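You operate a simulated robot arm through the tools that you are given. There is no shell and no other tool.

The job below is to be done with a simulated robot arm. You get a single attempt, and the scene is never put back.

Task
Soak the red t-shirt and the pink top in the tub, filled to the red mark.
Fine: the plug goes in the drain; shut the tap. Set down upright: tub plug.
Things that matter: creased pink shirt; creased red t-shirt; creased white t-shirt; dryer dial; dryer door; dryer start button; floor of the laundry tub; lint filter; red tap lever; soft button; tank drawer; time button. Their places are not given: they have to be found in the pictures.

Only the result counts: the job must be done as asked and must still hold three seconds after the hand-in. Knocking over, shifting, dropping, spilling or breaking anything else fails it. Flat cloth is picked up by pressing the open fingertips on it (5 to 10 N) and closing them slowly along it; thin cloth reads only 2 to 8 mm in the jaws.

Robot
A 6-joint arm with a two-finger gripper, fixed in place. Base frame: the origin is on the floor under the middle of its stand, x ahead of it, y to its left, z up. Units: m, degrees, N and s.
It reaches about 1.572 m from its shoulder. Its first joint turns from -166.0 to 166.0 degrees. Payload 2.45 kg.
Tool frame: the origin (TCP) lies between the finger pads and is the grasp point; the fingertips stand 0.02 m ahead of it; z points along the fingers, y is the line along which they close. The gripper opens to 0.14 m; its body begins 0.168 m behind the TCP.
Orientation is told as [roll, pitch, yaw] about the base's x, y, z axes, in that order, counted from this pose: with the fingers straight down and closing along the base's y, the tool's x points along the base's -x, its y along +y and its z along -z.

Tools
- The arm moves only by the tool servo_tool. Its arguments are lists of equal length, an entry for each row: "rot": the turn, a rotation vector about the tool's x, y, z in units of 120 degrees (1.0 is 120 degrees), a list of three; "dp": the shift along the tool's x, y, z in units of 400 mm (1.0 is 400 mm), a list of three; "hand": the gripper command, from -1 (fully open) to 1 (shut), values between in proportion. In form: {"rot": [[wx, wy, wz], ...], "dp": [[tx, ty, tz], ...], "hand": [hand, ...]}. A call has 1 to 20 rows; each row is the pose to reach, as a shift and turn from the pose commanded when the call began, along the tool's axes at that moment. A call with a number of a shift or a turn outside -1 to 1 is refused whole. Each row takes 0.2 s and may step no farther than 0.05 m and 8.6 degrees from the row before; otherwise, or with a gripper value out of range, the whole call is refused. A pose out of reach is approached as far as the arm can. The call stops where the force on the tool passes 60 N (or 10 N more than at its start, if that is more) or the arm is blocked; 0.2 s more then pass. Each finger travels about 0.045 m/s and halts on what it meets, pressing with about 33 N; the grip force reading is that of the motor and also rises with nothing between the fingers. The clock runs only during rows and for 0.2 s after the last one: add rows that repeat a pose to give the fingers time. The reply holds the time, the measured pose of the TCP, the force on the tool along the base axes, the opening and the grip force, in the units named above and with some noise, with the torque about the TCP (base axes, N m) and any sound that the robot's microphone picked up.
- Cameras (640 x 400 px; columns grow to the right, rows downward): "scene" is fixed at [0.221, -0.5014, 1.8294]; the picture's right is [0.02, -1.00, 0.00], its down [-0.85, -0.02, -0.52] and it looks along [0.52, 0.01, -0.85] (base axes); focal length 314 px, centre (320, 200). "wrist" rides on the gripper at [0.078, 0.011, -0.209] in the tool frame; the picture's right is [-0.14, 0.99, 0.00], its down [-0.92, -0.13, -0.37] and it looks along [-0.36, -0.05, 0.93] (tool axes); focal length 280 px, centre (320, 200).
- snapshot(camera): a new picture of that camera. No time passes.
- point_at(camera, pixels): for up to 12 pixels [column, row] of the newest picture of that camera ("zoom" is the newest enlarged one), the place [x, y, z] in the base frame of the surface seen there, good to about 0.002 m. No time passes.
- close_up(camera, box): a new picture of the part [left, top, right, bottom] of that camera's present view, enlarged. No time passes.
- close_job(): hands the job in; it is judged then, once.

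Unless the task says otherwise, let go and move clear before handing in.

The tools are called after ">>>" as name(argument=value, ...) on one line, values as JSON. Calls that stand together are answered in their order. servo_tool: Moves the arm, as the interface text tells. Its arguments: {"type":"object","properties":{"rot":{"type":"array","items":{"type":"array","items":{"type":"number"}}},"dp":{"type":"array","items":{"type":"array","items":{"type":"number"}}},"hand":{"type":"array","items":{"type":"number"}}},"required":["rot","dp","hand"]} The other tools are called the same way: snapshot (camera) takes a picture; point_at (camera, pixels) gives the place of the surface under pixels of a picture; close_up (camera, box) takes an enlarged picture of a part of a camera's view; close_job () hands the job in.

At the start:

```text
clock: 0.0
eef_pos: [0.5927, -0.3426, 1.4169]
tcp_rot: [0.0, -0.1, 0.0]
force: [0.7, -0.3, 0.2]
moment: [0.03, -0.01, 0.0]
finger_gap: 0.1398
finger_force: 0.0
```

scene: 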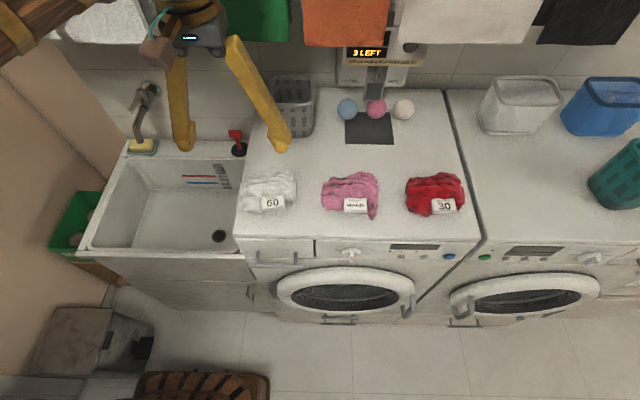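
wrist: 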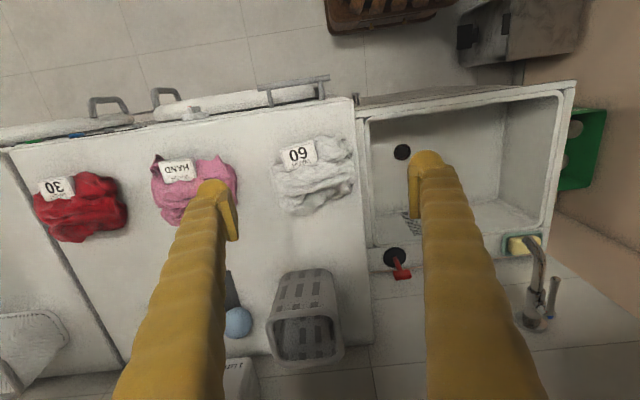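

The start pictures show the tub at left (scene about 90-245, 150-250), with a red-and-black thing near (238,143) and a drain at (219,236). I'll enlarge the tub area and the clothes before moving.

>>> close_up(camera="scene", box=[70, 70, 270, 270])

>>> close_up(camera="wrist", box=[340, 60, 620, 340])

>>> close_up(camera="scene", box=[230, 80, 490, 280])

```text
2.00 times, centred on (170, 170) of scene
```

zoom: 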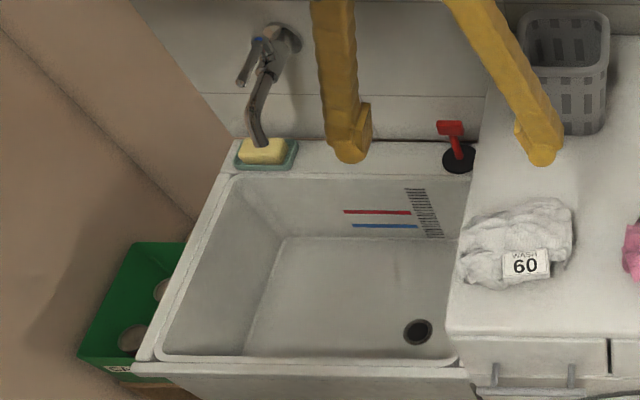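

```text
1.43 times, centred on (480, 200) of wrist
```

zoom: 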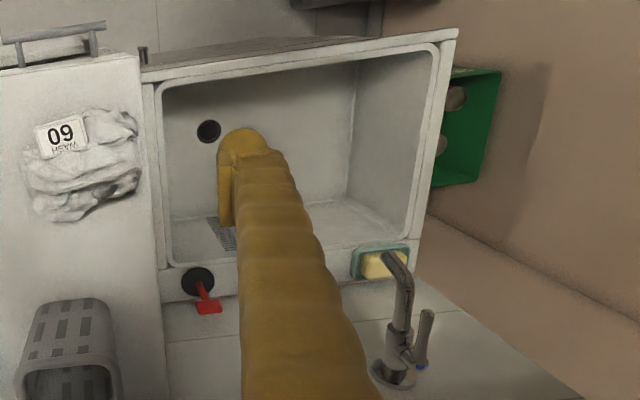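

```text
2.00 times, centred on (360, 180) of scene
```

zoom: 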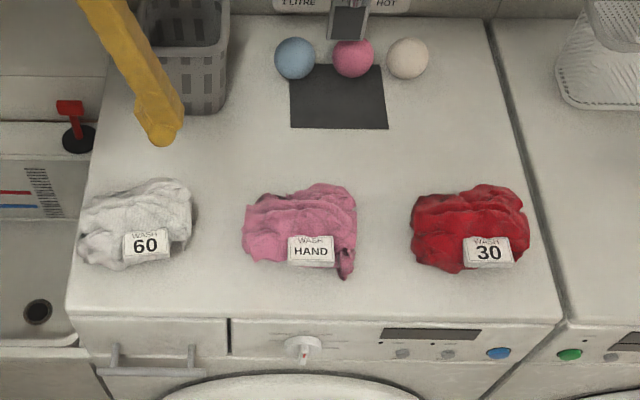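

The white "60", pink "HAND" and red "30" garments lie on the left machine; the black disc with red handle near (238,143) could be plug or lever. I'll look closer at it, the tap and the wall panel.

>>> close_up(camera="scene", box=[320, 20, 430, 150])

>>> close_up(camera="scene", box=[110, 70, 180, 165])

>>> close_up(camera="scene", box=[170, 110, 270, 250])

>>> close_up(camera="wrist", box=[360, 200, 580, 340])

```text
3.08 times, centred on (375, 85) of scene
```

zoom: 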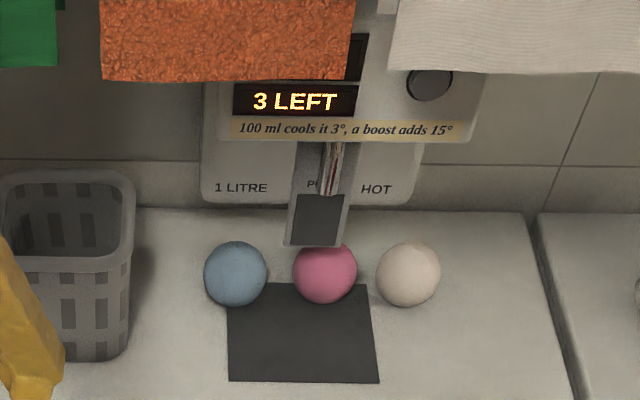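

```text
4.21 times, centred on (145, 118) of scene
```

zoom: 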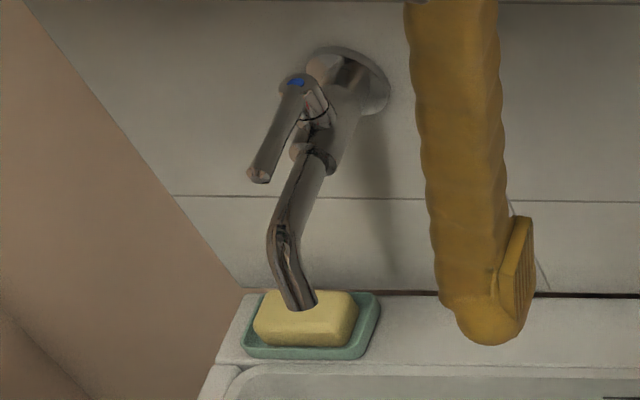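

```text
2.86 times, centred on (220, 180) of scene
```

zoom: 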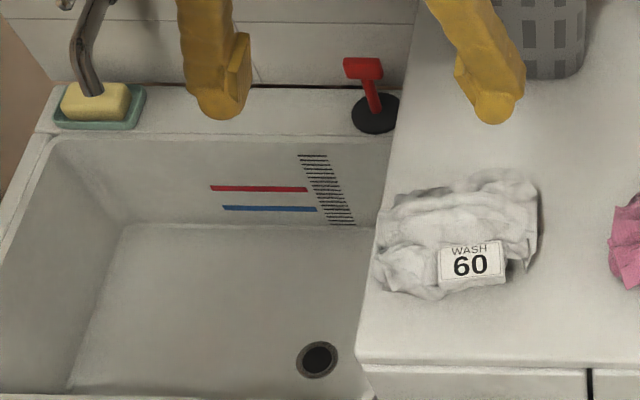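

```text
2.86 times, centred on (470, 270) of wrist
```

zoom: 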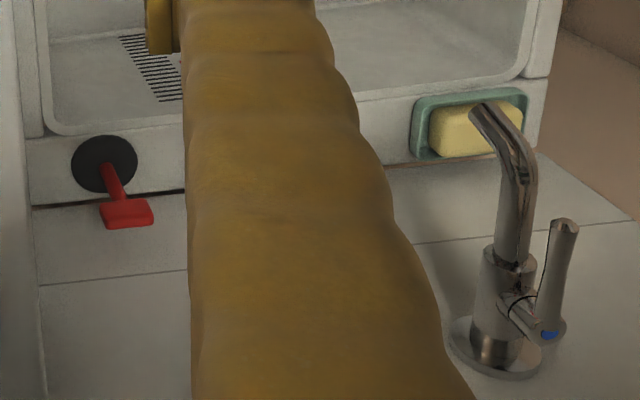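

The black disc with red T-handle at scene (238,143) looks like the tub plug, and the wall tap at (148,90) has a blue-dotted lever. I'll measure points on the tub, tap, plug and garments.

>>> snapshot(camera="scene")

>>> point_at(camera="scene", pixels=[[219, 236], [219, 229], [219, 243], [200, 178], [200, 183], [222, 165], [228, 187], [130, 195], [190, 200], [105, 245], [150, 240], [180, 215]])

>>> point_at(camera="scene", pixels=[[235, 134], [239, 134], [230, 134], [238, 145], [239, 150], [244, 148], [232, 149], [145, 142], [145, 138], [138, 120], [145, 105], [152, 90]])

>>> point_at(camera="scene", pixels=[[268, 195], [350, 190], [350, 205], [435, 190], [443, 206], [357, 205], [300, 150], [400, 150], [250, 225], [450, 225], [147, 85], [140, 107]])

```text
taken
```

scene: 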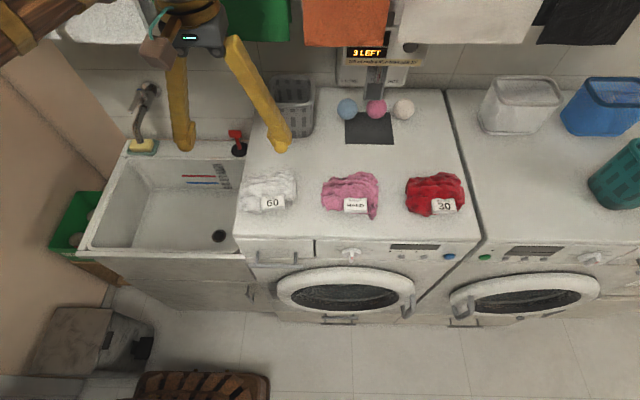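

```text
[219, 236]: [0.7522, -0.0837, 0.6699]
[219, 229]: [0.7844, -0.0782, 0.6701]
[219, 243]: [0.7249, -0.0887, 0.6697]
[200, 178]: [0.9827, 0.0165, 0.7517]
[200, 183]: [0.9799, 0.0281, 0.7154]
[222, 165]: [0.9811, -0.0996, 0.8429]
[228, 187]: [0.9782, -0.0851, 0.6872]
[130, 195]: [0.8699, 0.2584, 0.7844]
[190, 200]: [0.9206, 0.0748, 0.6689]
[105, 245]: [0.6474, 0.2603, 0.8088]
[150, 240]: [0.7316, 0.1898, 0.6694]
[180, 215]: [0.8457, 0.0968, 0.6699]
```

```text
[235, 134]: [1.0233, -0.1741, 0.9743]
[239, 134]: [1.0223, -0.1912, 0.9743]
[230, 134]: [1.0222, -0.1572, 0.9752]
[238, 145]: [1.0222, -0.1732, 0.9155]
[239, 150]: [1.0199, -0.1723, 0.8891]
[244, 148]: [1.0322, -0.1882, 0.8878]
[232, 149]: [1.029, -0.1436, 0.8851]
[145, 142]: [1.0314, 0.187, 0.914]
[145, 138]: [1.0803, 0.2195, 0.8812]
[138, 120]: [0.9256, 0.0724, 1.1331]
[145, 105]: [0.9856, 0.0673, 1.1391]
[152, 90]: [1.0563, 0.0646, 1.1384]
```

```text
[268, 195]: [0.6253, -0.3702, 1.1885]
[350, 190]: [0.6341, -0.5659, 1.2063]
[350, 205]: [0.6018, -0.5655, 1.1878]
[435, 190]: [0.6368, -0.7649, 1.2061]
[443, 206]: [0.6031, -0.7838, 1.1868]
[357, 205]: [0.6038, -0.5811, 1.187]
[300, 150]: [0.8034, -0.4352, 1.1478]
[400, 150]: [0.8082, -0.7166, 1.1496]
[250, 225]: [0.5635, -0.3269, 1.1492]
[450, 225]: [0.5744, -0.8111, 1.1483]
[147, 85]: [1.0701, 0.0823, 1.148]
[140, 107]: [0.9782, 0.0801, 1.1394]
```

The spout ends about 1.13 m high and may reach over the tub, but the left finger hides the wall at (180,100). I'll shift the arm sideways toward -y to clear the view of the tub and wall.

>>> servo_tool(rot=[[0, 0, 0], [0, 0, 0], [0, 0, 0], [0, 0, 0], [0, 0, 0], [0, 0, 0], [0, 0, 0], [0, 0, 0]], dp=[[0.03, -0.09, 0], [0.06, -0.18, 0], [0.09, -0.27, 0], [0.12, -0.36, 0], [0.15, -0.45, 0], [0.18, -0.54, 0], [0.21, -0.64, 0], [0.25, -0.75, 0]], hand=[-1, -1, -1, -1, -1, -1, -1, -1])

>>> snapshot(camera="scene")

>>> snapshot(camera="wrist")

>>> close_up(camera="scene", box=[60, 50, 260, 175])

```text
clock: 1.8
eef_pos: [0.4912, -0.6443, 1.4179]
tcp_rot: [0.0, -0.1, 0.0]
force: [-1.1, 1.4, 0.0]
moment: [-0.03, -0.08, 0.01]
finger_gap: 0.1401
finger_force: 0.1
```

```text
taken
```

scene: 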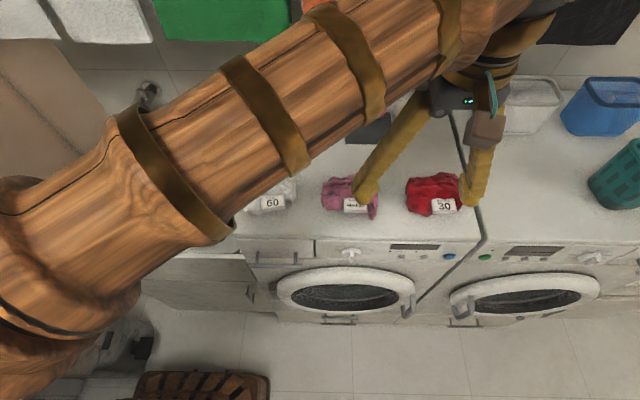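

```text
taken
```

wrist: 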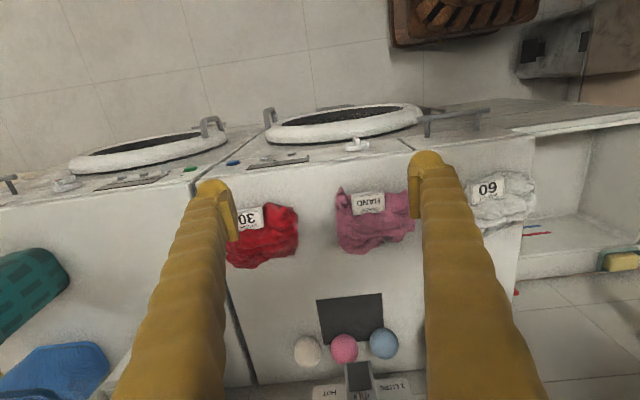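

```text
3.20 times, centred on (160, 112) of scene
```

zoom: 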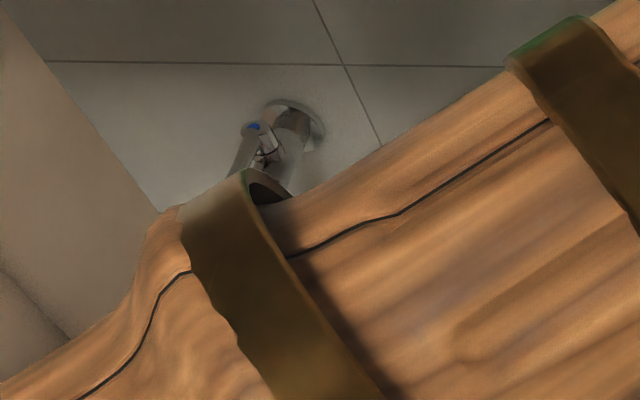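

The arm itself now covers the tub in the scene view, so I need the wrist camera over the tub. I'll swing back to about (0.52, -0.05, 1.45).

>>> servo_tool(rot=[[0, 0, 0], [0, 0, 0], [0, 0, 0], [0, 0, 0], [0, 0, 0], [0, 0, 0], [0, 0, 0], [0, 0, 0], [0, 0, 0]], dp=[[0, 0.11, 0], [0, 0.22, 0], [0, 0.33, 0], [0, 0.44, 0], [0, 0.55, 0], [0, 0.66, 0], [0, 0.77, 0], [0, 0.88, 0], [0, 1.0, 0]], hand=[-1, -1, -1, -1, -1, -1, -1, -1, -1])

>>> servo_tool(rot=[[0, 0, 0], [0, 0, 0], [0, 0, 0], [0, 0, 0], [0, 0, 0], [0, 0, 0]], dp=[[0, 0.11, 0], [0, 0.22, 0], [0, 0.33, 0], [0, 0.44, 0], [0, 0.55, 0], [0, 0.65, 0]], hand=[-1, -1, -1, -1, -1, -1])

>>> snapshot(camera="wrist")

>>> snapshot(camera="scene")

```text
clock: 3.8
eef_pos: [0.4945, -0.2444, 1.4154]
tcp_rot: [0.1, 0.3, -0.1]
force: [0.3, -0.5, -0.4]
moment: [0.04, 0.04, -0.01]
finger_gap: 0.14
finger_force: 0.1
```

```text
clock: 5.2
eef_pos: [0.4935, 0.0169, 1.417]
tcp_rot: [-0.1, -0.1, -0.2]
force: [0.3, 0.1, 1.7]
moment: [0.04, 0.02, -0.03]
finger_gap: 0.1399
finger_force: 0.1
```

```text
taken
```

wrist: 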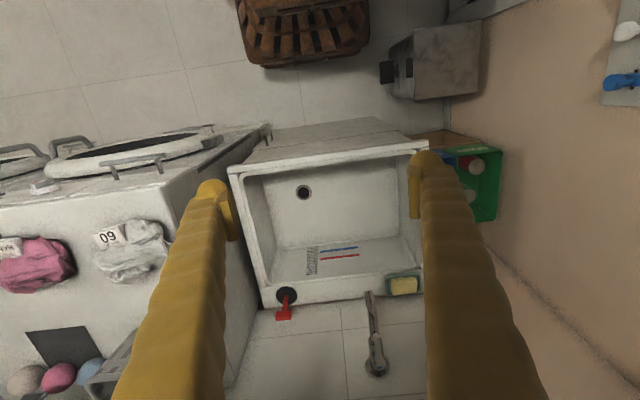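

```text
taken
```

scene: 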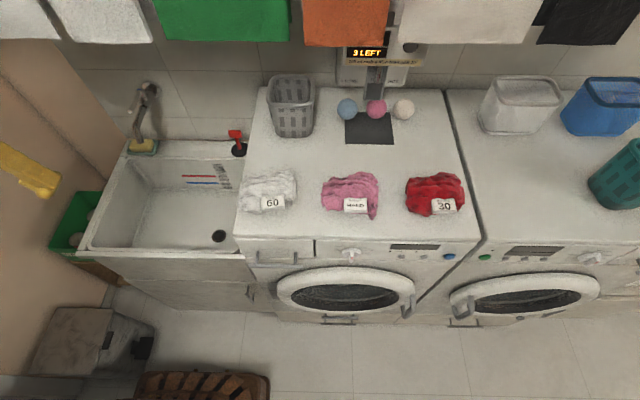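

The scene is now clear: there is one wall tap, and the wrist picture shows a panel with a blue lever on the side wall at about (622,82). I'll enlarge these and measure where they are.

>>> close_up(camera="wrist", box=[540, 0, 640, 120])

>>> point_at(camera="wrist", pixels=[[612, 83], [634, 80], [620, 100], [625, 32], [605, 95], [560, 150], [375, 370], [370, 300], [288, 296], [284, 315], [303, 192], [330, 200]])

>>> close_up(camera="scene", box=[110, 70, 190, 165])

>>> close_up(camera="wrist", box=[240, 240, 440, 400])

```text
3.33 times, centred on (590, 60) of wrist
```

zoom: 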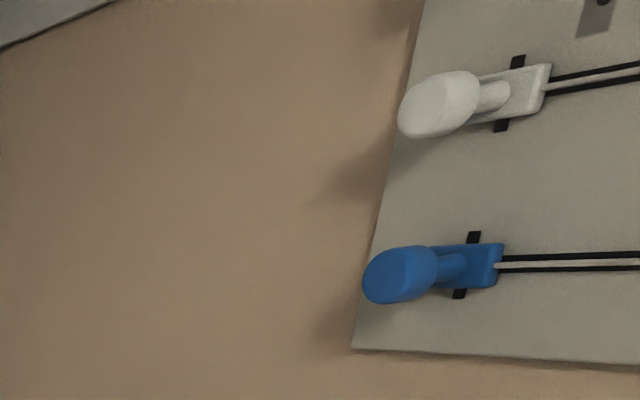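

```text
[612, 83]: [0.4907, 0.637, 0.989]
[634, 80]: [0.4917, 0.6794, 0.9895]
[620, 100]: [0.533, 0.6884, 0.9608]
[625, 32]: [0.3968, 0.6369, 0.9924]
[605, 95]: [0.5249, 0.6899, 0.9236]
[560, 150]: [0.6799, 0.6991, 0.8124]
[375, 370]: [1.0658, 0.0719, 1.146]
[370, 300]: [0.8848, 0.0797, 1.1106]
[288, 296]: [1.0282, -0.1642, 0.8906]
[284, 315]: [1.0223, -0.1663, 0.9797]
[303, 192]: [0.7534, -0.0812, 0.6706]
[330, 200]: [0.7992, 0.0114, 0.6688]
```

```text
4.21 times, centred on (150, 118) of scene
```

zoom: 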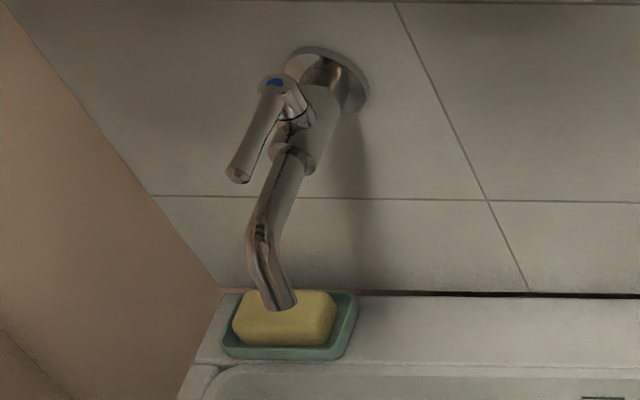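

```text
2.50 times, centred on (340, 320) of wrist
```

zoom: 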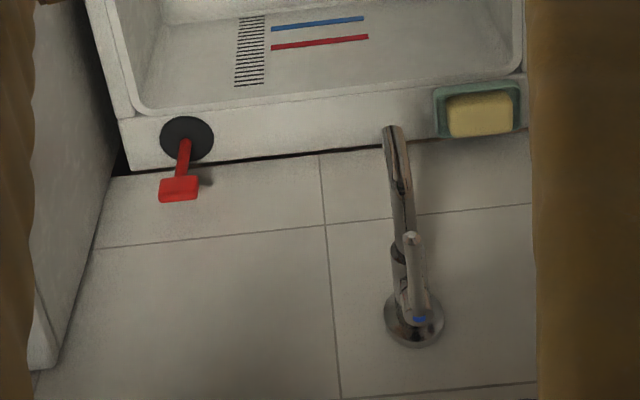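

The side-wall panel (around x 0.4-0.53, y 0.69) has coloured slide levers, at least a blue and a white one, with cords going up. I'll tilt the gripper toward +y so the wrist camera can see the whole panel.

>>> servo_tool(rot=[[-0.07, 0, 0], [-0.14, 0, 0], [-0.21, 0, 0], [-0.28, 0, 0], [-0.35, 0, 0], [-0.42, 0, 0]], dp=[[0.06, 0, 0], [0.12, 0, 0], [0.18, 0, 0], [0.25, 0, 0], [0.25, 0, 0], [0.25, 0, 0]], hand=[-1, -1, -1, -1, -1, -1])

>>> snapshot(camera="wrist")

```text
clock: 6.2
eef_pos: [0.365, 0.0938, 1.4304]
tcp_rot: [32.0, -2.2, 11.2]
force: [-0.1, -1.0, -0.7]
moment: [-0.02, 0.0, 0.04]
finger_gap: 0.1398
finger_force: 0.1
stopped in row 5: the arm was blocked; the commanded pose is now the measured one
```

```text
taken
```

wrist: 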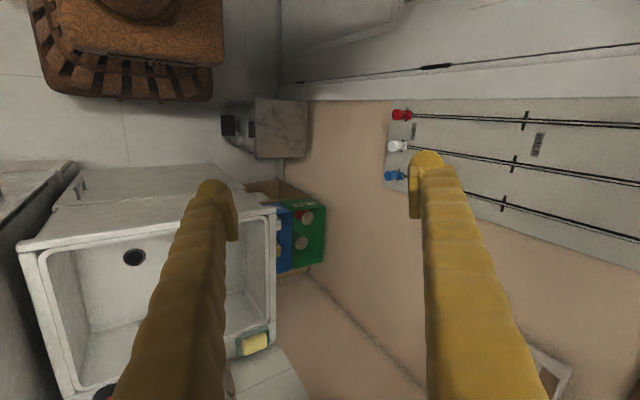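

The panel shows three slide levers, red (402,114), white (397,146), blue (395,175), with long slots and text. I'll enlarge it to read the labels.

>>> close_up(camera="wrist", box=[370, 80, 640, 250])

>>> close_up(camera="wrist", box=[370, 90, 460, 200])

>>> point_at(camera="wrist", pixels=[[402, 114], [397, 146], [392, 176], [525, 120], [515, 162], [503, 203], [538, 145], [413, 130], [630, 130], [430, 66], [570, 380]])

```text
2.35 times, centred on (505, 165) of wrist
```

zoom: 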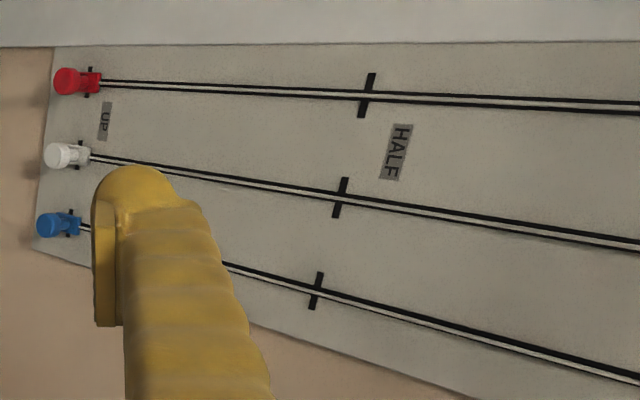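

```text
3.64 times, centred on (415, 145) of wrist
```

zoom: 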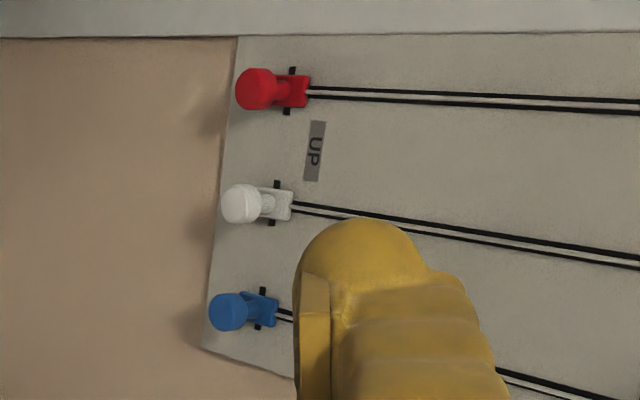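

```text
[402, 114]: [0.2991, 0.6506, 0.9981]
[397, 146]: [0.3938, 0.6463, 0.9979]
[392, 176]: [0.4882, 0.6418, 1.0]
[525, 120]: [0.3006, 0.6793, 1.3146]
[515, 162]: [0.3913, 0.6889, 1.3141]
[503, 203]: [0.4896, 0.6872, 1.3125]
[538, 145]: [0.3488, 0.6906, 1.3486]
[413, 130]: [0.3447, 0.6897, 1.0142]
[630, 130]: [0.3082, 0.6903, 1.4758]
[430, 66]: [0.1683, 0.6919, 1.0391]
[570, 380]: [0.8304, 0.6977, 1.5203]
```

The panel is only an airer control (UP/HALF), not part of this job. I'll tilt back upright and then examine the tap and plug up close with the wrist camera.

>>> servo_tool(rot=[[0.07, 0, 0], [0.13, 0.0, 0], [0.19, 0, 0], [0.26, 0, 0]], dp=[[0, 0, 0], [0, 0, 0], [0, 0, 0], [0, 0, 0]], hand=[-1, -1, -1, -1])

>>> point_at(camera="scene", pixels=[[139, 90], [135, 98], [131, 110], [133, 105], [146, 98], [143, 108], [136, 125], [140, 138], [154, 86], [158, 92], [141, 88], [143, 92]])

```text
clock: 7.2
eef_pos: [0.3705, 0.089, 1.4269]
tcp_rot: [0.9, -1.8, 10.5]
force: [0.3, -0.1, -0.3]
moment: [0.0, 0.0, -0.03]
finger_gap: 0.1402
finger_force: 0.0
```

```text
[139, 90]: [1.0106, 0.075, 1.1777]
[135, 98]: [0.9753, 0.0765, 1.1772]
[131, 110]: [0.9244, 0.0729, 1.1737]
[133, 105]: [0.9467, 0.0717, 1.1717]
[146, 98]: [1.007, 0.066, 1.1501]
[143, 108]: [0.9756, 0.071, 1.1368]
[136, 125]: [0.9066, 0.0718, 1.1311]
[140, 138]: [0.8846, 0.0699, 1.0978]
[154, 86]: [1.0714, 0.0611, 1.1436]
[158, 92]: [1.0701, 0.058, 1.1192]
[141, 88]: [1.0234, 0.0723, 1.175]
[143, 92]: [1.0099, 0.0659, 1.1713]
```

The tap lever lies on top of the tap body, pivot near (1.01,0.07,1.17) with its tip at (0.92,0.073,1.175), and the spout ends at (0.885,0.07,1.10) over the tub. I'll straighten the gripper and move forward for a closer look.

>>> servo_tool(rot=[[0.008, -0.008, 0.02], [0.008, -0.015, 0.04], [0.008, -0.015, 0.06], [0.008, -0.015, 0.08], [0.008, -0.015, 0.0875], [0.008, -0.015, 0.0875], [0.008, -0.015, 0.0875]], dp=[[-0.09, -0.04, 0], [-0.19, -0.08, 0], [-0.29, -0.12, 0], [-0.38, -0.16, 0], [-0.47, -0.2, 0], [-0.57, -0.24, 0], [-0.66, -0.275, 0]], hand=[-1, -1, -1, -1, -1, -1, -1])

>>> snapshot(camera="wrist")

>>> close_up(camera="wrist", box=[220, 220, 420, 400])

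```text
clock: 8.8
eef_pos: [0.6503, 0.0286, 1.4354]
tcp_rot: [0.5, -3.5, 0.0]
force: [-0.6, 0.1, 0.5]
moment: [0.02, -0.1, -0.02]
finger_gap: 0.1398
finger_force: 0.1
```

```text
taken
```

wrist: 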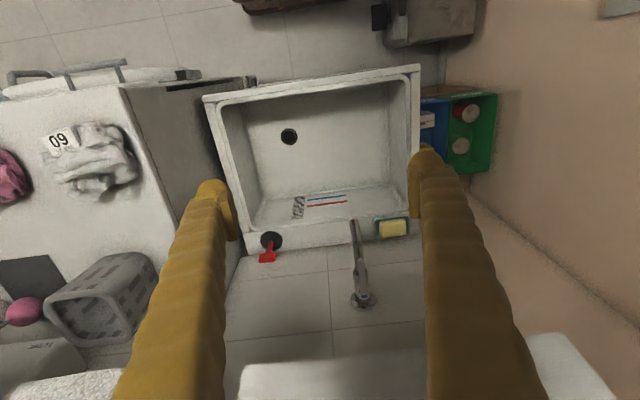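

```text
2.22 times, centred on (320, 310) of wrist
```

zoom: 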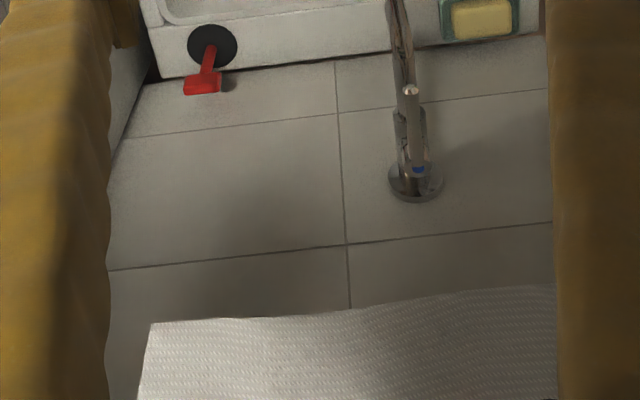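

The gripper is nearly straight (pitch -3.5), and hanging laundry shows at the picture's bottom (rows 350+). I'll measure that laundry's position, the machine edge and the tub rim so the arm can avoid them.

>>> snapshot(camera="scene")

>>> point_at(camera="scene", pixels=[[20, 30], [100, 35], [30, 15], [450, 35], [345, 40], [560, 40]])

>>> point_at(camera="wrist", pixels=[[250, 375], [400, 370], [330, 385], [130, 95], [175, 240], [225, 110], [215, 98], [300, 85], [415, 75], [405, 150], [245, 200], [560, 365]])

>>> point_at(camera="wrist", pixels=[[289, 136], [281, 136], [297, 136], [289, 128], [289, 144], [300, 207], [300, 217], [325, 196], [325, 205], [270, 236], [262, 240], [279, 240]])

```text
taken
```

scene: 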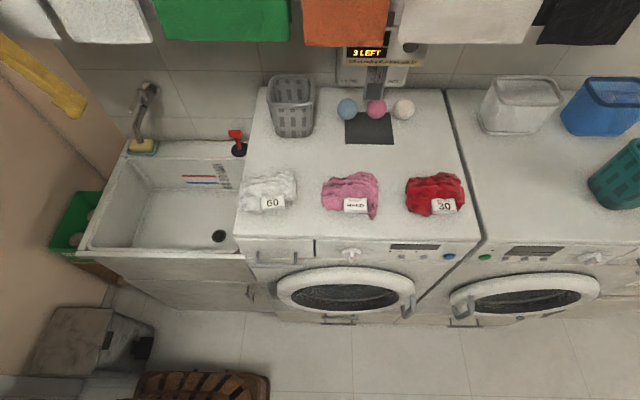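

```text
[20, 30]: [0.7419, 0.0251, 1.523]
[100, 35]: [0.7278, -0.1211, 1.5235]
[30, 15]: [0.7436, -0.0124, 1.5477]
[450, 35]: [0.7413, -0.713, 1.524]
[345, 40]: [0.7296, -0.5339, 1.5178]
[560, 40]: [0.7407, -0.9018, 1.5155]
```

```text
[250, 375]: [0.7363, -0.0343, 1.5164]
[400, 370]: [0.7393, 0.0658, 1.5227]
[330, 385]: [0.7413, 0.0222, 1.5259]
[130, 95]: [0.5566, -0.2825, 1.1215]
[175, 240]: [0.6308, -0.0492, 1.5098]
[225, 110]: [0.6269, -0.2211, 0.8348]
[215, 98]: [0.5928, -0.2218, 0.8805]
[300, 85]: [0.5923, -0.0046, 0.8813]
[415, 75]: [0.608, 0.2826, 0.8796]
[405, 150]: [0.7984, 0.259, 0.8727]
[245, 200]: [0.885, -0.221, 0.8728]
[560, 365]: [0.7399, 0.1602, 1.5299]
```

```text
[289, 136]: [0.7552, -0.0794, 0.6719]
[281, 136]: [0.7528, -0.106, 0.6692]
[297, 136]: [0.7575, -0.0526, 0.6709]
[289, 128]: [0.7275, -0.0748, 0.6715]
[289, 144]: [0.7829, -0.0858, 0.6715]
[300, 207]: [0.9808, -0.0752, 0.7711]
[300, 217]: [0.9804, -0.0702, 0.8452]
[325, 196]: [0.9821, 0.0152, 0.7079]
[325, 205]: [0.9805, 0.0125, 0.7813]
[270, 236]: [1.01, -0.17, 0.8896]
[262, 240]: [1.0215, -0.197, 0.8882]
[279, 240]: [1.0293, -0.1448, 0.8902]
```

The laundry hangs at x≈0.74 with its bottom at z≈1.51, so anything above that height must stay behind x≈0.68; the tub spans x 0.60-0.98, y -0.22..0.27, floor 0.67, rim 0.88. I'll level the tool and descend for a closer look at tap and plug.

>>> servo_tool(rot=[[0.0, 0.015, 0.0], [0.0, 0.029, 0], [0.0, 0.029, 0], [0.0, 0.029, 0], [0.0, 0.029, 0]], dp=[[0.04, 0, 0.1], [0.06, 0, 0.2], [0.06, 0, 0.3], [0.06, 0, 0.4], [0.06, 0, 0.5]], hand=[-1, -1, -1, -1, -1])

>>> snapshot(camera="wrist")

>>> close_up(camera="wrist", box=[230, 240, 430, 400])

>>> snapshot(camera="scene")

```text
clock: 10.0
eef_pos: [0.6378, 0.0313, 1.234]
tcp_rot: [0.6, -0.1, 0.1]
force: [-0.5, 0.4, 0.1]
moment: [-0.01, 0.0, 0.01]
finger_gap: 0.14
finger_force: 0.0
```

```text
taken
```

wrist: 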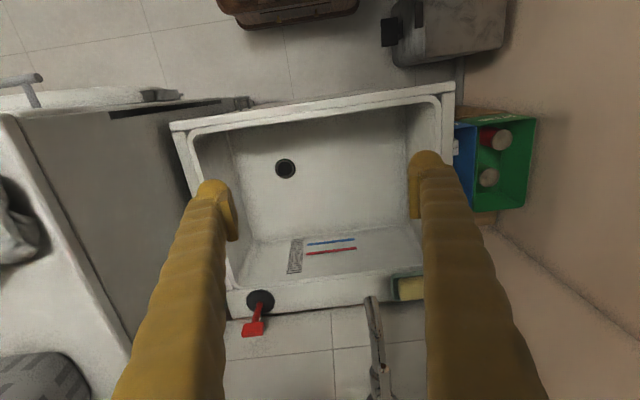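

```text
2.50 times, centred on (330, 320) of wrist
```

zoom: 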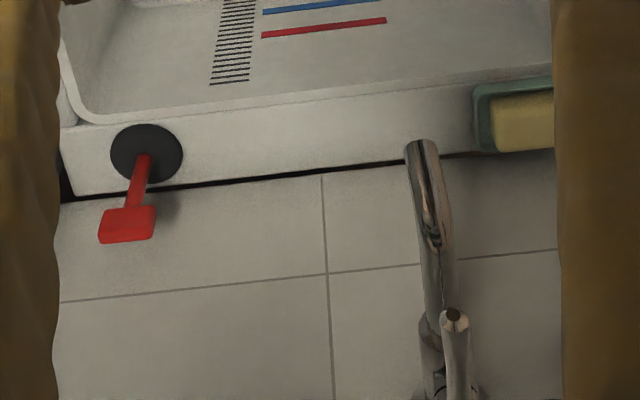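

```text
taken
```

scene: 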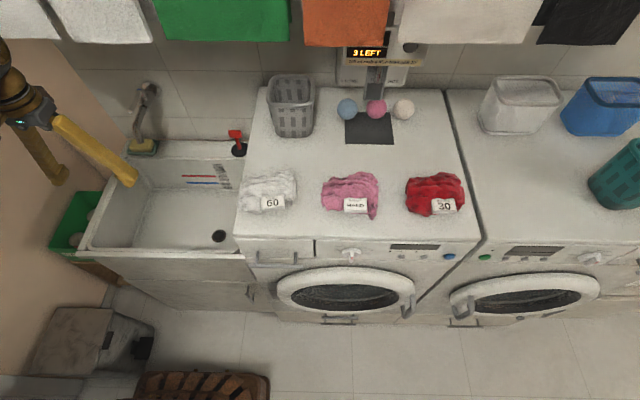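

The black disc with the upright red T-stem is clearly a loose plug standing on the ledge at (1.02,-0.17). I'll check the wall dispenser and the machine front once more for any red tap lever.

>>> close_up(camera="scene", box=[335, 30, 425, 100])

>>> close_up(camera="scene", box=[235, 220, 480, 340])

>>> close_up(camera="scene", box=[440, 220, 640, 340])

>>> close_up(camera="scene", box=[0, 170, 160, 400])

```text
5.71 times, centred on (380, 65) of scene
```

zoom: 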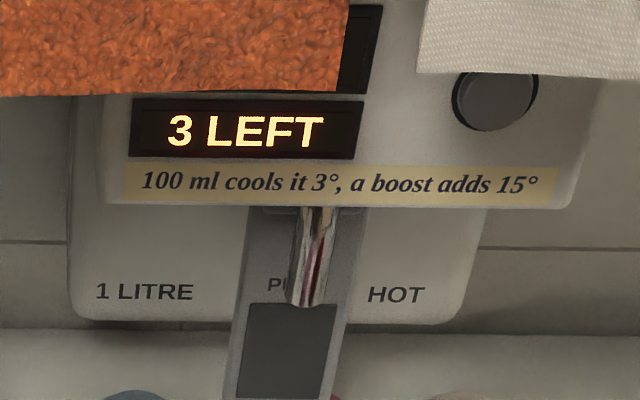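

```text
2.61 times, centred on (358, 280) of scene
```

zoom: 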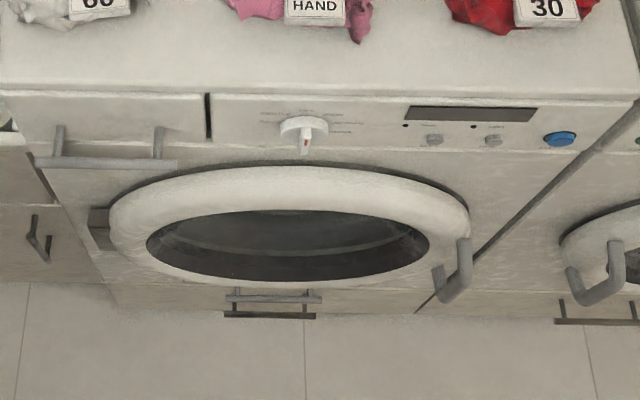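

```text
3.20 times, centred on (540, 280) of scene
```

zoom: 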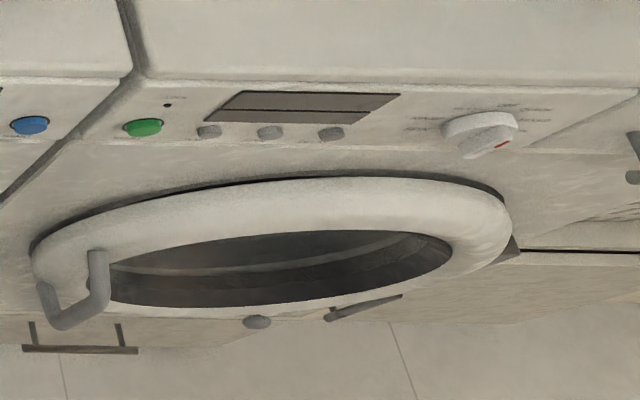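

```text
1.74 times, centred on (80, 285) of scene
```

zoom: 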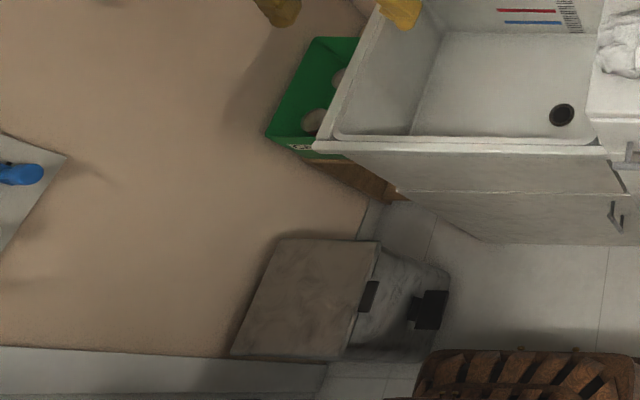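

No other tap or red lever is visible, so the wall tap's lever and the upright plug are what I'll work with. I'll lower the gripper toward the plug below the laundry line, narrowing the fingers to about 0.08 m.

>>> servo_tool(rot=[[0, 0, 0], [0, 0, 0], [0, 0, 0], [0, 0, 0], [0, 0, 0], [0, 0, 0]], dp=[[0.05, -0.05, 0.08], [0.05, -0.12, 0.16], [0.05, -0.19, 0.24], [0.05, -0.26, 0.32], [0.05, -0.325, 0.385], [0.05, -0.325, 0.385]], hand=[-0.143, -0.143, -0.143, -0.143, -0.143, -0.143])

>>> snapshot(camera="scene")

>>> snapshot(camera="wrist")

```text
clock: 11.4
eef_pos: [0.618, -0.0986, 1.0771]
tcp_rot: [0.6, 0.0, 0.1]
force: [0.4, 0.5, -0.1]
moment: [-0.03, 0.01, 0.01]
finger_gap: 0.0801
finger_force: 0.0
```

```text
taken
```

scene: 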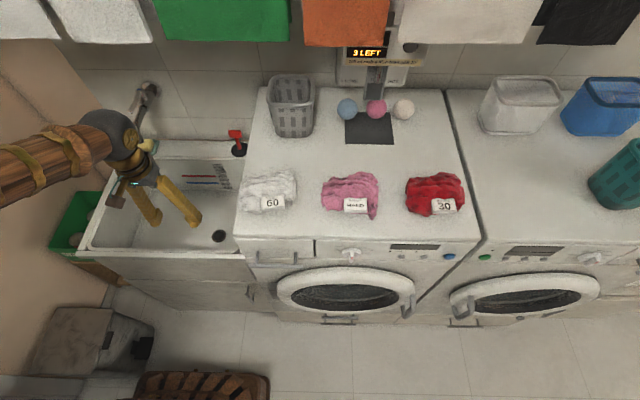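

```text
taken
```

wrist: 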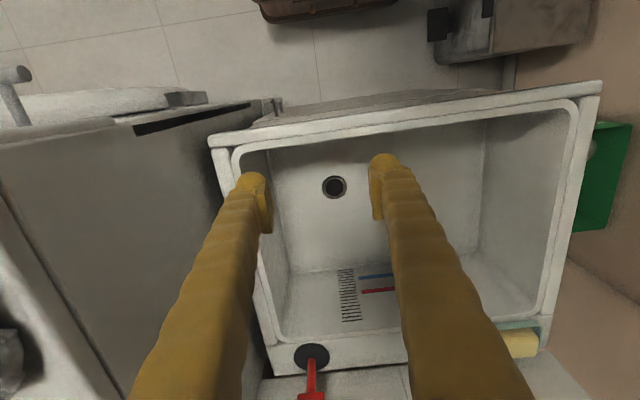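

The forearm is now visible entering from the left at (0-110,130-200), well below the laundry. I'll measure it and the wrist to know the clearances.

>>> point_at(camera="scene", pixels=[[5, 180], [5, 155], [50, 155], [90, 140], [120, 130], [145, 147], [140, 175], [118, 195], [170, 195], [150, 205], [192, 220], [155, 220]])

>>> close_up(camera="scene", box=[60, 80, 260, 260])

```text
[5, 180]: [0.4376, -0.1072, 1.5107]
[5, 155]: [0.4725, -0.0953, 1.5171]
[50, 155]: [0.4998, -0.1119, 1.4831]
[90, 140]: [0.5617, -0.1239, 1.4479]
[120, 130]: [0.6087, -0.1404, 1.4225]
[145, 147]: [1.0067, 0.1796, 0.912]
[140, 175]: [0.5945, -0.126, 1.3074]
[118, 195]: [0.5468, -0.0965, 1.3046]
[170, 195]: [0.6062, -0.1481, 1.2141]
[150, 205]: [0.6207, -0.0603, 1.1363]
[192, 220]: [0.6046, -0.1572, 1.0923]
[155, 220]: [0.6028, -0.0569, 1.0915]
```

```text
2.22 times, centred on (160, 170) of scene
```

zoom: 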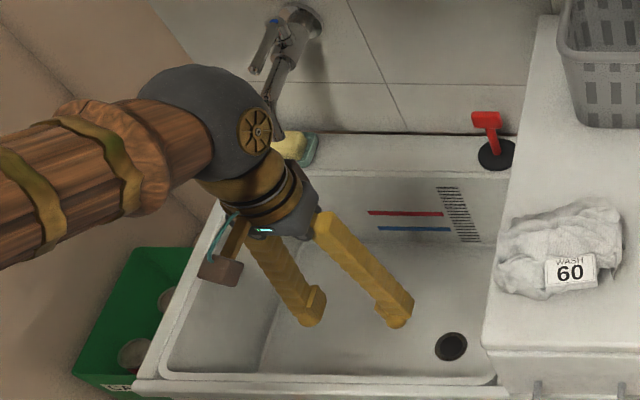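

The wrist ball sits about 0.32 m above the TCP, and the forearm rises backward gently, so reaching x≈1.02 at z≈0.97 should keep it under the laundry at 1.51. I'll go forward in stages, first to (0.85,-0.17,1.04).

>>> servo_tool(rot=[[0, 0, 0], [0, 0, 0], [0, 0, 0], [0, 0, 0], [0, 0, 0], [0, 0, 0]], dp=[[-0.1, -0.03, 0.04], [-0.2, -0.06, 0.09], [-0.3, -0.09, 0.09], [-0.4, -0.12, 0.09], [-0.5, -0.15, 0.09], [-0.58, -0.18, 0.09]], hand=[-0.143, -0.143, -0.143, -0.143, -0.143, -0.143])

>>> snapshot(camera="scene")

>>> snapshot(camera="wrist")

```text
clock: 12.8
eef_pos: [0.8502, -0.17, 1.0411]
tcp_rot: [0.5, 0.1, 0.2]
force: [0.9, 0.0, 0.2]
moment: [-0.01, -0.03, -0.04]
finger_gap: 0.08
finger_force: 0.0
```

```text
taken
```

scene: 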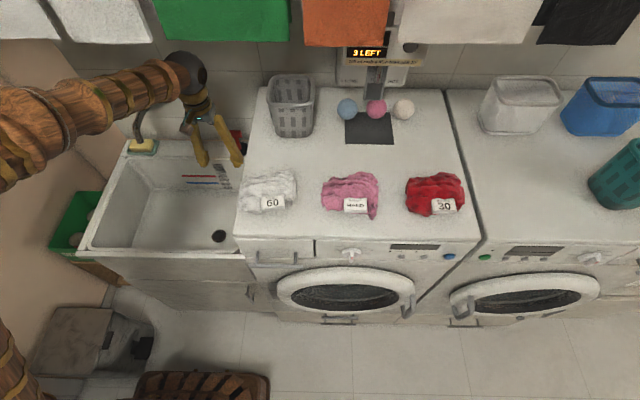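

```text
taken
```

wrist: 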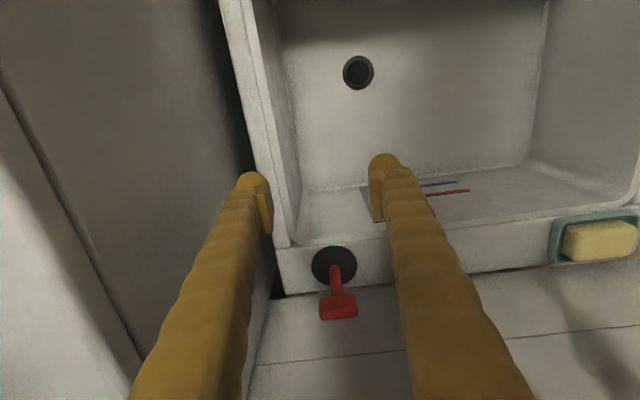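

The forearm passes just under the laundry in view (ball top at row 52, cloth bottom at row 43). I'll measure their actual heights before going further.

>>> point_at(camera="scene", pixels=[[190, 56], [165, 65], [140, 72], [110, 82], [80, 88], [40, 92], [10, 92], [120, 42], [200, 40], [225, 140], [200, 110], [235, 158]])

>>> point_at(camera="wrist", pixels=[[338, 306], [322, 308], [354, 308], [338, 295], [336, 275], [334, 258], [325, 315], [338, 315], [250, 330], [240, 380]])

>>> close_up(camera="wrist", box=[270, 220, 410, 340])

```text
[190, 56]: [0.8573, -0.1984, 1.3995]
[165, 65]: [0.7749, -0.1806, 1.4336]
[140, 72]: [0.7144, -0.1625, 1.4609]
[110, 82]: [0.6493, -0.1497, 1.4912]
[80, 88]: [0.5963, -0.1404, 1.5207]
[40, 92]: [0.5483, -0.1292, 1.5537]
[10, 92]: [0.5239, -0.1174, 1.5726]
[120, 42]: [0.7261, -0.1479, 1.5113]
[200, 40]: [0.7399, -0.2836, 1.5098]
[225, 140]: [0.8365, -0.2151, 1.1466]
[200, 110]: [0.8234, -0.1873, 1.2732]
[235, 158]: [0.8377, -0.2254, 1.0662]
```

```text
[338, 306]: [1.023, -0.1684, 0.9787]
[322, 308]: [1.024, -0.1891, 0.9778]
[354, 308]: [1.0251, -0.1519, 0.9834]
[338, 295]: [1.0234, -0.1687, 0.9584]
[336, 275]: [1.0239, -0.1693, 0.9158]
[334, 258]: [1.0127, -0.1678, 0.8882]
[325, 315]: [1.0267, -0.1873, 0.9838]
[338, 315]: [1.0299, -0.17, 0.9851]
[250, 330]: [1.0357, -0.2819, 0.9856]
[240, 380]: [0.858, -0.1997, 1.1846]
```

```text
3.33 times, centred on (340, 280) of wrist
```

zoom: 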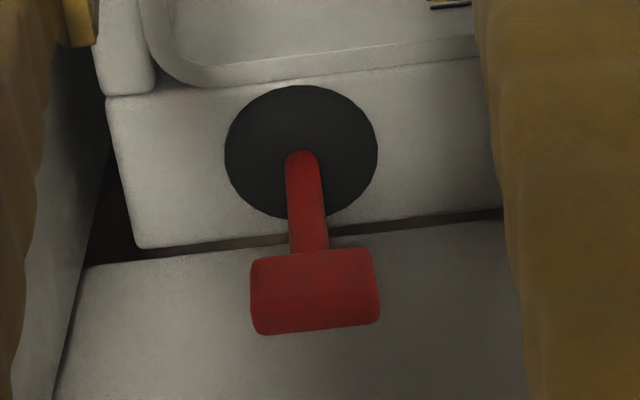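

Forearm top is about 1.46 at x=0.71 with the cloth bottom near 1.505, so clearance stays a few centimetres; the T-bar is centred near (1.027,-0.170,0.975). I'll check the wall distance behind it before the final reach.

>>> point_at(camera="scene", pixels=[[230, 80], [250, 100], [230, 115], [215, 70], [207, 75], [203, 62], [198, 85], [205, 100]])

>>> close_up(camera="scene", box=[130, 30, 270, 190])

```text
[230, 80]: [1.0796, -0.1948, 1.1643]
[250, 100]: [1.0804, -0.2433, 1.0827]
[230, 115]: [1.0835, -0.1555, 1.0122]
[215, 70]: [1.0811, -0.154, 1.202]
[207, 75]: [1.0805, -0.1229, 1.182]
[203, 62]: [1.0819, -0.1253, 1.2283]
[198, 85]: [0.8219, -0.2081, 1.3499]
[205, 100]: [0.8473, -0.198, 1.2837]
```

```text
2.50 times, centred on (200, 110) of scene
```

zoom: 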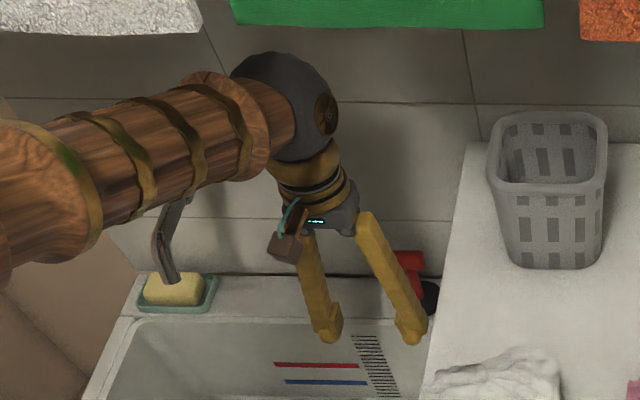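

The wall is at x≈1.081 and the wrist ball (radius ≈0.07) would hit it with an upright tool at x=1.03, so I'll pitch the fingers forward by 15°. I'll approach to x≈1.0 and check.

>>> servo_tool(rot=[[0, -0.06, 0], [0, -0.125, 0], [0, -0.125, 0], [0, -0.125, 0], [0, -0.125, 0]], dp=[[-0.05, 0, 0.0], [-0.12, 0, 0.05], [-0.2, 0, 0.1], [-0.29, 0, 0.15], [-0.37, 0, 0.1725]], hand=[-0.143, -0.143, -0.143, -0.143, -0.143])

>>> snapshot(camera="wrist")

>>> close_up(camera="scene", box=[130, 30, 270, 190])

```text
clock: 14.0
eef_pos: [0.9981, -0.1683, 0.9729]
tcp_rot: [0.5, -14.9, -0.1]
force: [-0.4, -0.4, -0.2]
moment: [-0.01, 0.0, -0.02]
finger_gap: 0.0801
finger_force: 0.0
```

```text
taken
```

wrist: 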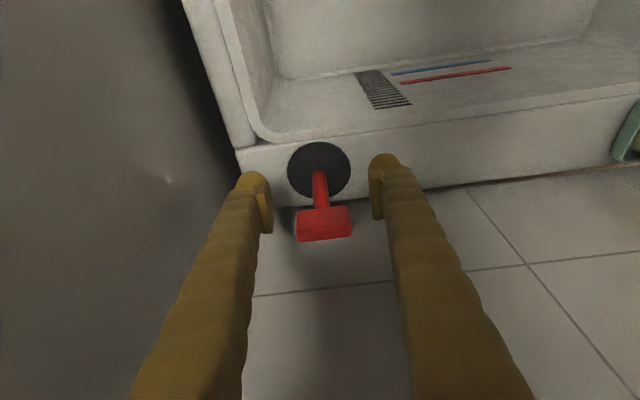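

```text
2.50 times, centred on (200, 110) of scene
```

zoom: 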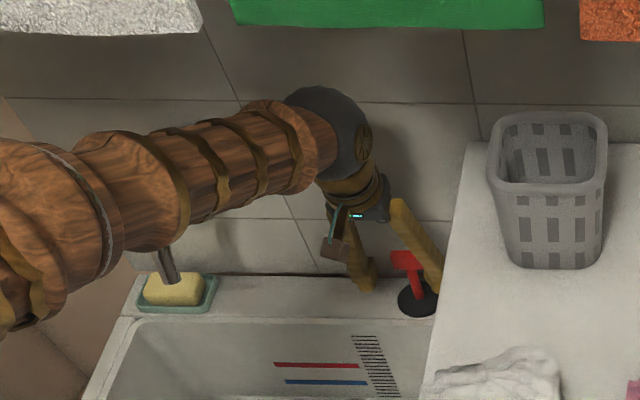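

The T-handle is centred between the fingers (columns 296-352) and the wrist is clear of the wall and laundry. I'll move 0.03 m forward and close on the T.

>>> servo_tool(rot=[[0, 0, 0], [0, 0, 0], [0, 0, 0]], dp=[[-0.035, -0.002, 0.01], [-0.07, -0.003, 0.019], [-0.07, -0.003, 0.019]], hand=[-0.143, -0.143, -0.143])

>>> snapshot(camera="wrist")

```text
clock: 14.8
eef_pos: [1.0269, -0.1707, 0.9714]
tcp_rot: [0.5, -14.9, -0.1]
force: [-0.4, 0.2, 0.0]
moment: [0.0, -0.02, -0.02]
finger_gap: 0.0802
finger_force: 0.1
```

```text
taken
```

wrist: 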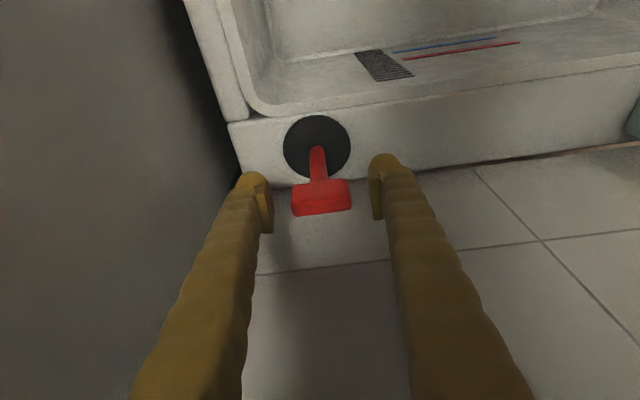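

The T (292-351, 178-215) now lies between the pads. I'll close the fingers on it.

>>> servo_tool(rot=[[0, 0, 0], [0, 0, 0], [0, 0, 0], [0, 0, 0], [0, 0, 0], [0, 0, 0]], dp=[[0, 0, 0], [0, 0, 0], [0, 0, 0], [0, 0, 0], [0, 0, 0], [0, 0, 0]], hand=[0.1, 0.3, 0.4, 0.6, 0.7, 0.7])

>>> snapshot(camera="wrist")

```text
clock: 16.2
eef_pos: [1.0258, -0.17, 0.9722]
tcp_rot: [0.4, -14.8, -0.1]
force: [1.0, -1.1, 0.2]
moment: [-0.1, -0.03, 0.01]
finger_gap: 0.0469
finger_force: 33.1
```

```text
taken
```

wrist: 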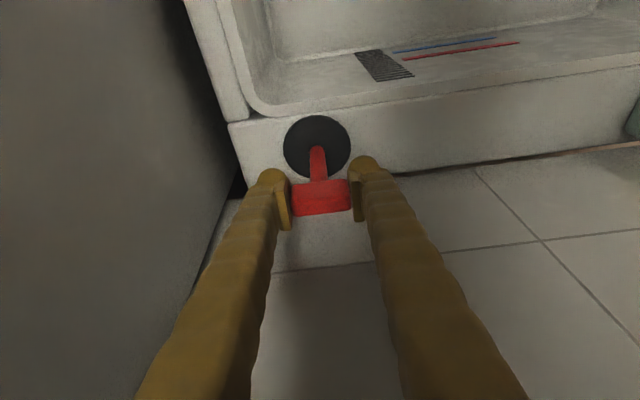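

The T is held (gap 0.047 m, 33 N). I'll lift it 0.08 m and carry it to above the drain at (0.755,-0.081).

>>> servo_tool(rot=[[0, 0, 0], [0, 0, 0], [0, 0, 0], [0, 0, 0], [0, 0, 0], [0, 0, 0], [0, 0, 0], [0, 0, 0], [0, 0, 0], [0, 0, 0]], dp=[[-0.026, 0, -0.096], [-0.052, 0, -0.193], [0.041, 0.032, -0.218], [0.134, 0.064, -0.243], [0.227, 0.095, -0.268], [0.32, 0.127, -0.293], [0.413, 0.159, -0.318], [0.507, 0.191, -0.343], [0.6, 0.2225, -0.368], [0.6, 0.2225, -0.368]], hand=[0.7, 0.7, 0.7, 0.7, 0.7, 0.7, 0.7, 0.7, 0.7, 0.7])

>>> snapshot(camera="wrist")

>>> snapshot(camera="scene")

```text
clock: 18.4
eef_pos: [0.7567, -0.0813, 1.0525]
tcp_rot: [0.5, -15.1, -0.2]
force: [-0.6, -0.1, -1.3]
moment: [0.0, 0.0, -0.02]
finger_gap: 0.0469
finger_force: 33.6
```

```text
taken
```

wrist: 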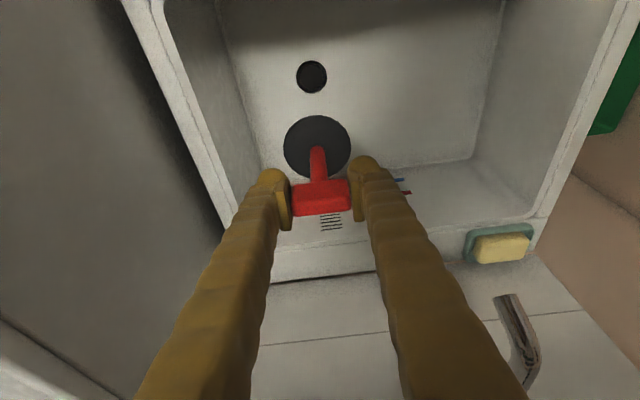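

```text
taken
```

scene: 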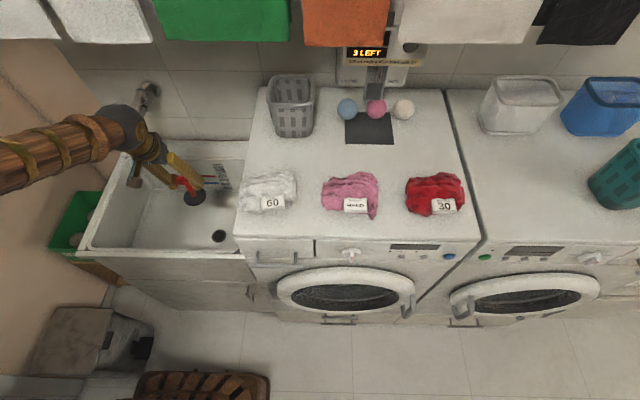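

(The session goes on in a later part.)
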